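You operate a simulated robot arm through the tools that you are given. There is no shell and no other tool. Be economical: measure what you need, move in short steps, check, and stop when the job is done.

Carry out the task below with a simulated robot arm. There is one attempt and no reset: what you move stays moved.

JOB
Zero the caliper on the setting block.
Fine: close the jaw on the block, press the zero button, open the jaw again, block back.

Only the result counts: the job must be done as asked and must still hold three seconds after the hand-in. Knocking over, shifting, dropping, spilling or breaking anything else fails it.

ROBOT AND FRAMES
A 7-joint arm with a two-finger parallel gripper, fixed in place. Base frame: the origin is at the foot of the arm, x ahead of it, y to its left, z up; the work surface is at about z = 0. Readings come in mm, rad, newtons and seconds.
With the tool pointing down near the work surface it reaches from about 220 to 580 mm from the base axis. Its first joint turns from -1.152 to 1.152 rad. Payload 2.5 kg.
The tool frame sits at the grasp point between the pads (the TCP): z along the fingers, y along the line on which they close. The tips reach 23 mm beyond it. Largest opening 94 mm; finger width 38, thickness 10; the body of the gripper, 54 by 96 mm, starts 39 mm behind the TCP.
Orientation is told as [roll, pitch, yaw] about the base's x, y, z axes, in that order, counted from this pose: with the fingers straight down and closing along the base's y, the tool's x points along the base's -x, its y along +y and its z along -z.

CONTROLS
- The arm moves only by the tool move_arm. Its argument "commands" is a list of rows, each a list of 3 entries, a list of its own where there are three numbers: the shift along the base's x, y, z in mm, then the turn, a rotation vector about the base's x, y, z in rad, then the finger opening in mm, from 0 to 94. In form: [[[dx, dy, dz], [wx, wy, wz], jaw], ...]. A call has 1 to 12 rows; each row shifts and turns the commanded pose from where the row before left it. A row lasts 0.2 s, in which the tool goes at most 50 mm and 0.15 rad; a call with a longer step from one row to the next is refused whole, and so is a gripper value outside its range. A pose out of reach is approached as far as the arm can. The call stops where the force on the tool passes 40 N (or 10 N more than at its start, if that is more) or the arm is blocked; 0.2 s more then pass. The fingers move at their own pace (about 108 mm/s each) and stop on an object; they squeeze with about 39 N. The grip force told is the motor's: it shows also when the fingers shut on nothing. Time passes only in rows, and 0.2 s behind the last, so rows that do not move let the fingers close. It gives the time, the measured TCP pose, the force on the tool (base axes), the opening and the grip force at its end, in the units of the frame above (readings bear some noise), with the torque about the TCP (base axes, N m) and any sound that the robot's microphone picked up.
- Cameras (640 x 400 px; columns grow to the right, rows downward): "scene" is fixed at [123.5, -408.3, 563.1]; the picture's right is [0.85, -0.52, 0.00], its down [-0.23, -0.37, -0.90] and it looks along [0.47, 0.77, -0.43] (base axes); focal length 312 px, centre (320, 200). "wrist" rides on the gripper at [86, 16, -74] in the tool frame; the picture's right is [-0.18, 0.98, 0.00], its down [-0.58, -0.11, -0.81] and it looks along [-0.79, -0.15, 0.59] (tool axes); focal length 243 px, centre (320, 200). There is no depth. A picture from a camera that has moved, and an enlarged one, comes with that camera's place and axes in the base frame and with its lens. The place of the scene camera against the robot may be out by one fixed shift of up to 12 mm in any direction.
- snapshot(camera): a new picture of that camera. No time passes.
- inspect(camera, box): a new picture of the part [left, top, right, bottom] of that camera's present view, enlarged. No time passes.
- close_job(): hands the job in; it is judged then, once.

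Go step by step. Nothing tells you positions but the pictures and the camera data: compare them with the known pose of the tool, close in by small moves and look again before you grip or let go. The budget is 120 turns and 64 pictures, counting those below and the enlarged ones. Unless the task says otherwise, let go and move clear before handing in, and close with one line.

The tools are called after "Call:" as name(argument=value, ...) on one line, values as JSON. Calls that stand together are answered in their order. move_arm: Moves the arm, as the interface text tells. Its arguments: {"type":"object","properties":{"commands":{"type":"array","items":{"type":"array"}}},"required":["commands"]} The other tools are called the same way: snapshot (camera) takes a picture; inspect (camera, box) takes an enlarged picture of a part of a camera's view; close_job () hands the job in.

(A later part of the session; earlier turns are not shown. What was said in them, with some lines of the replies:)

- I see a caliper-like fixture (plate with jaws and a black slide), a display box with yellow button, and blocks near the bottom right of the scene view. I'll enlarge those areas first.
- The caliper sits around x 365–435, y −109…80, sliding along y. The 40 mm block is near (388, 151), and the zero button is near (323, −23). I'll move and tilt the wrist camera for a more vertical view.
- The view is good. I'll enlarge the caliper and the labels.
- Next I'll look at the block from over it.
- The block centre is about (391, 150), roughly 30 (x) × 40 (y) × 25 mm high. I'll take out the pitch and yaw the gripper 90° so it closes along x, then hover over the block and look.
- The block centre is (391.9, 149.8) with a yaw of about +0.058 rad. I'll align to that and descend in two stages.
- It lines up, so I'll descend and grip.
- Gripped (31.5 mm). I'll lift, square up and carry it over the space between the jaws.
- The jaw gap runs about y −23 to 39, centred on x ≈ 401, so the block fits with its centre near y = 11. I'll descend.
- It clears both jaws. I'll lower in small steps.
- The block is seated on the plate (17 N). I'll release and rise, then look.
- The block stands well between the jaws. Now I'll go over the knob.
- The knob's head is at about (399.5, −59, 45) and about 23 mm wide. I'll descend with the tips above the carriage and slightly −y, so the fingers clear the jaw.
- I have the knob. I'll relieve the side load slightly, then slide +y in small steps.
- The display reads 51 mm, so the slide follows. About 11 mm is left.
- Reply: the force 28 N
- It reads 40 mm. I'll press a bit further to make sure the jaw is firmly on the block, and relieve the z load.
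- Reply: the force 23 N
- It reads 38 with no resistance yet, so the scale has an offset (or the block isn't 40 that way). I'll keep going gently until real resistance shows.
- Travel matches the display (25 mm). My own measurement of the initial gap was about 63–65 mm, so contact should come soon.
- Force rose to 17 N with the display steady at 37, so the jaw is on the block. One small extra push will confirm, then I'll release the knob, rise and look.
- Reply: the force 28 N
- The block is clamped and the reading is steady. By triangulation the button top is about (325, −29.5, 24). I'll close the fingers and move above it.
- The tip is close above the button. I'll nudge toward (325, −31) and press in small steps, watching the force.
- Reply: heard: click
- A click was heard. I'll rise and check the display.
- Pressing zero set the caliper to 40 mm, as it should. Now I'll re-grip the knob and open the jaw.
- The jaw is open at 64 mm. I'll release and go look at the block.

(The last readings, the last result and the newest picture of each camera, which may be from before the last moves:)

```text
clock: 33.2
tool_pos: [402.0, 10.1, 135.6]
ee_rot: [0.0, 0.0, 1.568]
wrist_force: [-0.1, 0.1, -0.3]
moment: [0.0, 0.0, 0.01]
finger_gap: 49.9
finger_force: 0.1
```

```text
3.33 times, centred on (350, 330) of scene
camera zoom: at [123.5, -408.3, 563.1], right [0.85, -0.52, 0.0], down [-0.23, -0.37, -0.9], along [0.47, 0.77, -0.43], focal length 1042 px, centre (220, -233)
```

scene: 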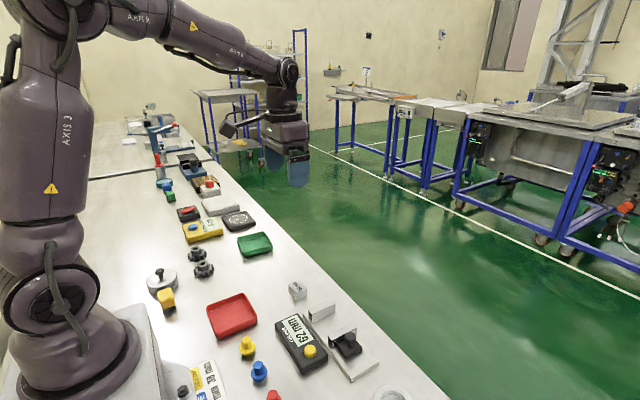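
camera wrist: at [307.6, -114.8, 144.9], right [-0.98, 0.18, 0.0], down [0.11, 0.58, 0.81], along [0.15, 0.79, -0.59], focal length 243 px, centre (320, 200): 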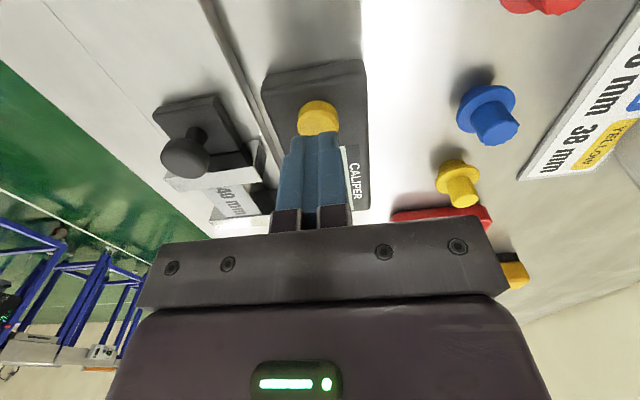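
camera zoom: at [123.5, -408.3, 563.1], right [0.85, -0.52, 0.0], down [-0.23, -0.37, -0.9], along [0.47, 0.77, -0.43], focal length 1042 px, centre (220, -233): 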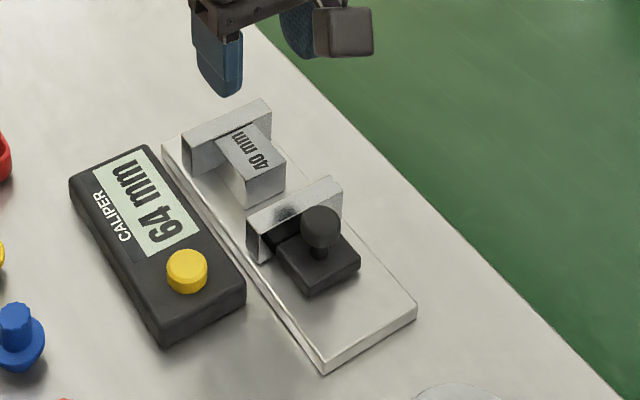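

The block is flat against the fixed jaw, centred at about (400.4, 20). I'll grip it at y ≈ 16 to keep the fingers clear of the fixed jaw.

Call:
move_arm(commands=[[[-0.8, 5, -30], [0, 0, 0], 50], [[0, 0, -30], [0, 0, 0], 50], [[0, 0, -20], [0, 0, 0], 50], [[0, 0, 0], [0, 0, 0], 50]])

Call:
inspect(camera="wrist", box=[200, 0, 440, 250])

```text
clock: 34.2
tool_pos: [401.9, 17.4, 55.6]
ee_rot: [0.001, 0.001, 1.568]
wrist_force: [-0.6, 0.2, 0.2]
moment: [0.01, 0.04, 0.02]
finger_gap: 50.0
finger_force: 0.0
```

```text
1.60 times, centred on (320, 125) of wrist
camera zoom: at [385.5, -69.6, 129.1], right [-0.98, 0.19, 0.0], down [0.11, 0.58, 0.81], along [0.15, 0.79, -0.59], focal length 388 px, centre (320, 320)
```

zoom: 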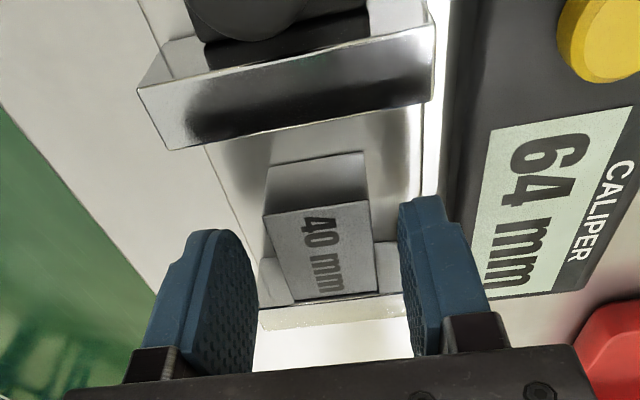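

Call:
move_arm(commands=[[[-0.6, -1, -10], [0, 0, 0], 50], [[0, 0, -8], [0, 0, 0], 50], [[0, 0, 0], [0, 0, 0], 50]])

Call:
move_arm(commands=[[[0, 0, 0], [0, 0, 0], 38], [[0, 0, 0], [0, 0, 0], 20], [[0, 0, 0], [0, 0, 0], 20]])

```text
clock: 35.0
tool_pos: [401.0, 17.0, 35.3]
ee_rot: [0.001, 0.001, 1.57]
wrist_force: [-0.2, 0.5, -0.9]
moment: [0.0, -0.01, -0.04]
finger_gap: 50.1
finger_force: 0.1
```

```text
clock: 35.8
tool_pos: [400.9, 16.2, 36.7]
ee_rot: [-0.001, 0.001, 1.572]
wrist_force: [0.0, 1.3, 0.7]
moment: [-0.01, -0.01, 0.06]
finger_gap: 31.9
finger_force: 38.7
```

Gripped. I'll back off the fixed jaw slightly, lift, and carry it to its original spot.

Call:
move_arm(commands=[[[0, -2, 0.5], [0, 0, 0], 20], [[0, 0, 30], [0, 0, 0], 20], [[0, 0, 40], [0, 0, 0], 20], [[-2, 33, 0], [0, 0, 0.056], 20], [[-2, 33, 0], [0, 0, 0], 20], [[-2, 33, 0], [0, 0, 0], 20], [[-2.7, 33, 0], [0, 0, 0], 20], [[0, 0, -30], [0, 0, 0], 20], [[0, 0, -25], [0, 0, 0], 20], [[0, 0, 0], [0, 0, 0], 20]])

Call:
inspect(camera="wrist", box=[200, 0, 440, 250])

Call:
inspect(camera="scene", box=[240, 220, 400, 350])

```text
clock: 38.0
tool_pos: [391.3, 148.8, 52.0]
ee_rot: [0.001, 0.001, 1.627]
wrist_force: [-0.1, 0.2, -2.6]
moment: [0.01, 0.0, -0.03]
finger_gap: 31.8
finger_force: 39.2
```

```text
1.60 times, centred on (320, 125) of wrist
camera zoom: at [380.2, 60.4, 126.0], right [-0.99, 0.13, 0.0], down [0.08, 0.59, 0.81], along [0.1, 0.8, -0.59], focal length 388 px, centre (320, 320)
```

zoom: 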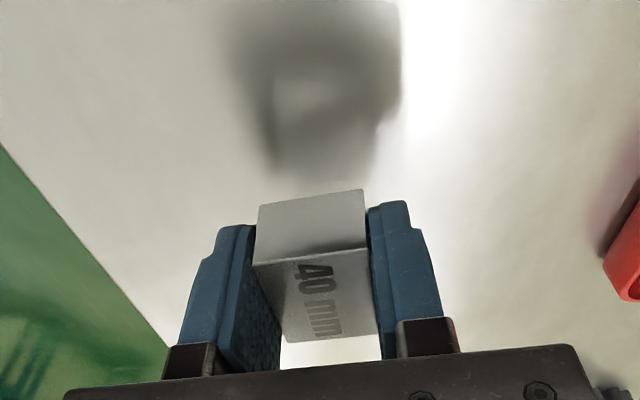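

```text
3.08 times, centred on (320, 285) of scene
camera zoom: at [123.5, -408.3, 563.1], right [0.85, -0.52, 0.0], down [-0.23, -0.37, -0.9], along [0.47, 0.77, -0.43], focal length 961 px, centre (320, -62)
```

zoom: 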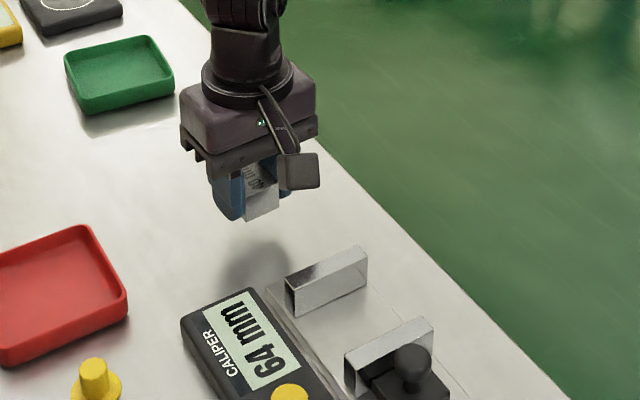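

Dead reckoning puts the block within 1 mm of its original place. I'll correct x by +0.8 and lower gently.

Call:
move_arm(commands=[[[0.8, -0.2, -15], [0, 0, 0], 20], [[0, 0, -7], [0, 0, 0], 20], [[0, 0, -1.5], [0, 0, 0], 20], [[0, 0, -1], [0, 0, 0], 20], [[0, 0, 0], [0, 0, 0], 20]])

```text
clock: 39.2
tool_pos: [392.1, 145.2, 27.9]
ee_rot: [-0.001, -0.001, 1.627]
wrist_force: [-0.2, -0.6, -3.0]
moment: [0.01, 0.03, -0.03]
finger_gap: 31.7
finger_force: 39.5
```

Call:
move_arm(commands=[[[0, 0, -1], [0, 0, 0], 20], [[0, 0, -0.7], [0, 0, 0], 20], [[0, 0, 0], [0, 0, 0], 20]])

```text
clock: 40.0
tool_pos: [391.0, 146.3, 27.0]
ee_rot: [0.001, 0.0, 1.627]
wrist_force: [-0.8, 0.5, -2.3]
moment: [-0.02, 0.0, 0.0]
finger_gap: 31.7
finger_force: 39.5
```

Call:
move_arm(commands=[[[0, 0, -0.7], [0, 0, 0], 20], [[0, 0, -0.5], [0, 0, 0], 20], [[0, 0, 0], [0, 0, 0], 20]])

```text
clock: 40.8
tool_pos: [391.6, 146.0, 25.0]
ee_rot: [0.001, 0.0, 1.626]
wrist_force: [0.3, 0.0, -2.1]
moment: [-0.02, 0.02, 0.04]
finger_gap: 31.9
finger_force: 38.8
```

Call:
move_arm(commands=[[[0, 0, -0.6], [0, 0, 0], 20], [[0, 0, -0.6], [0, 0, 0], 20], [[0, 0, 0], [0, 0, 0], 20]])

```text
clock: 41.6
tool_pos: [391.5, 145.9, 23.5]
ee_rot: [0.0, 0.0, 1.628]
wrist_force: [-1.0, -1.4, 2.3]
moment: [-0.03, 0.07, 0.01]
finger_gap: 31.8
finger_force: 39.0
```

It is touching the table. I'll release, rise and check.

Call:
move_arm(commands=[[[0, 0, 0], [0, 0, 0], 34], [[0, 0, 0], [0, 0, 0], 50], [[0, 0, 0], [0, 0, 0], 55], [[0, 0, 25], [0, 0, 0], 60], [[0, 0, 40], [0, 0, 0], 60], [[0, 3.8, 40], [0, 0, 0], 60], [[0, 0, 40], [0, 0, -0.055], 60], [[0, 0, 0], [0, 0, 0], 60]])

Call:
inspect(camera="wrist", box=[260, 0, 380, 80])

Call:
inspect(camera="scene", box=[260, 270, 420, 400])

```text
clock: 43.4
tool_pos: [390.0, 151.4, 166.5]
ee_rot: [0.0, 0.001, 1.57]
wrist_force: [0.1, -1.4, -0.4]
moment: [0.01, -0.05, -0.03]
finger_gap: 60.1
finger_force: 0.1
```

```text
5.00 times, centred on (320, 40) of wrist
camera zoom: at [374.0, 64.1, 241.6], right [-0.98, 0.18, 0.0], down [0.11, 0.58, 0.81], along [0.15, 0.79, -0.59], focal length 1213 px, centre (320, 1000)
```

zoom: 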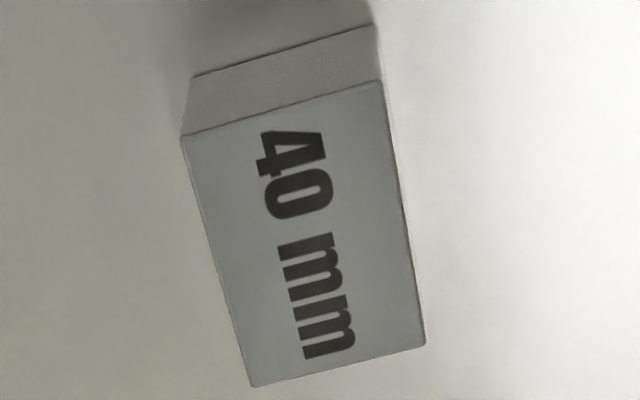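

```text
3.08 times, centred on (340, 335) of scene
camera zoom: at [123.5, -408.3, 563.1], right [0.85, -0.52, 0.0], down [-0.23, -0.37, -0.9], along [0.47, 0.77, -0.43], focal length 961 px, centre (258, -215)
```

zoom: 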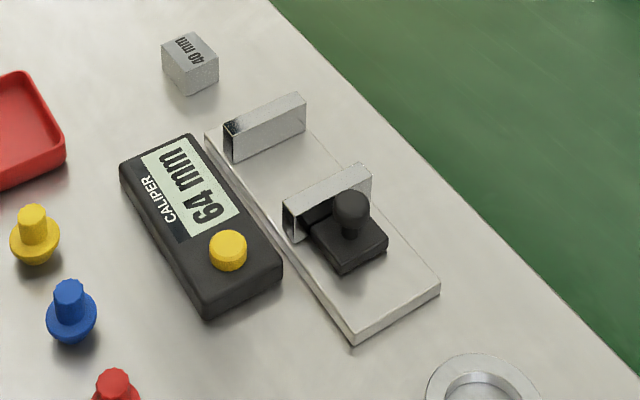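

The block is back where it stood, matching the first picture, and upright. The jaw is open and reads 64 mm after zeroing to 40 on the block, and the arm is clear.

Call:
close_job()

```text
The job is handed in.
```

The caliper is zeroed on the 40 mm setting block: it read 37 mm closed on the block before the zero press and 40 mm after. The jaw is open again at 64 mm, and the block is back in its original place.
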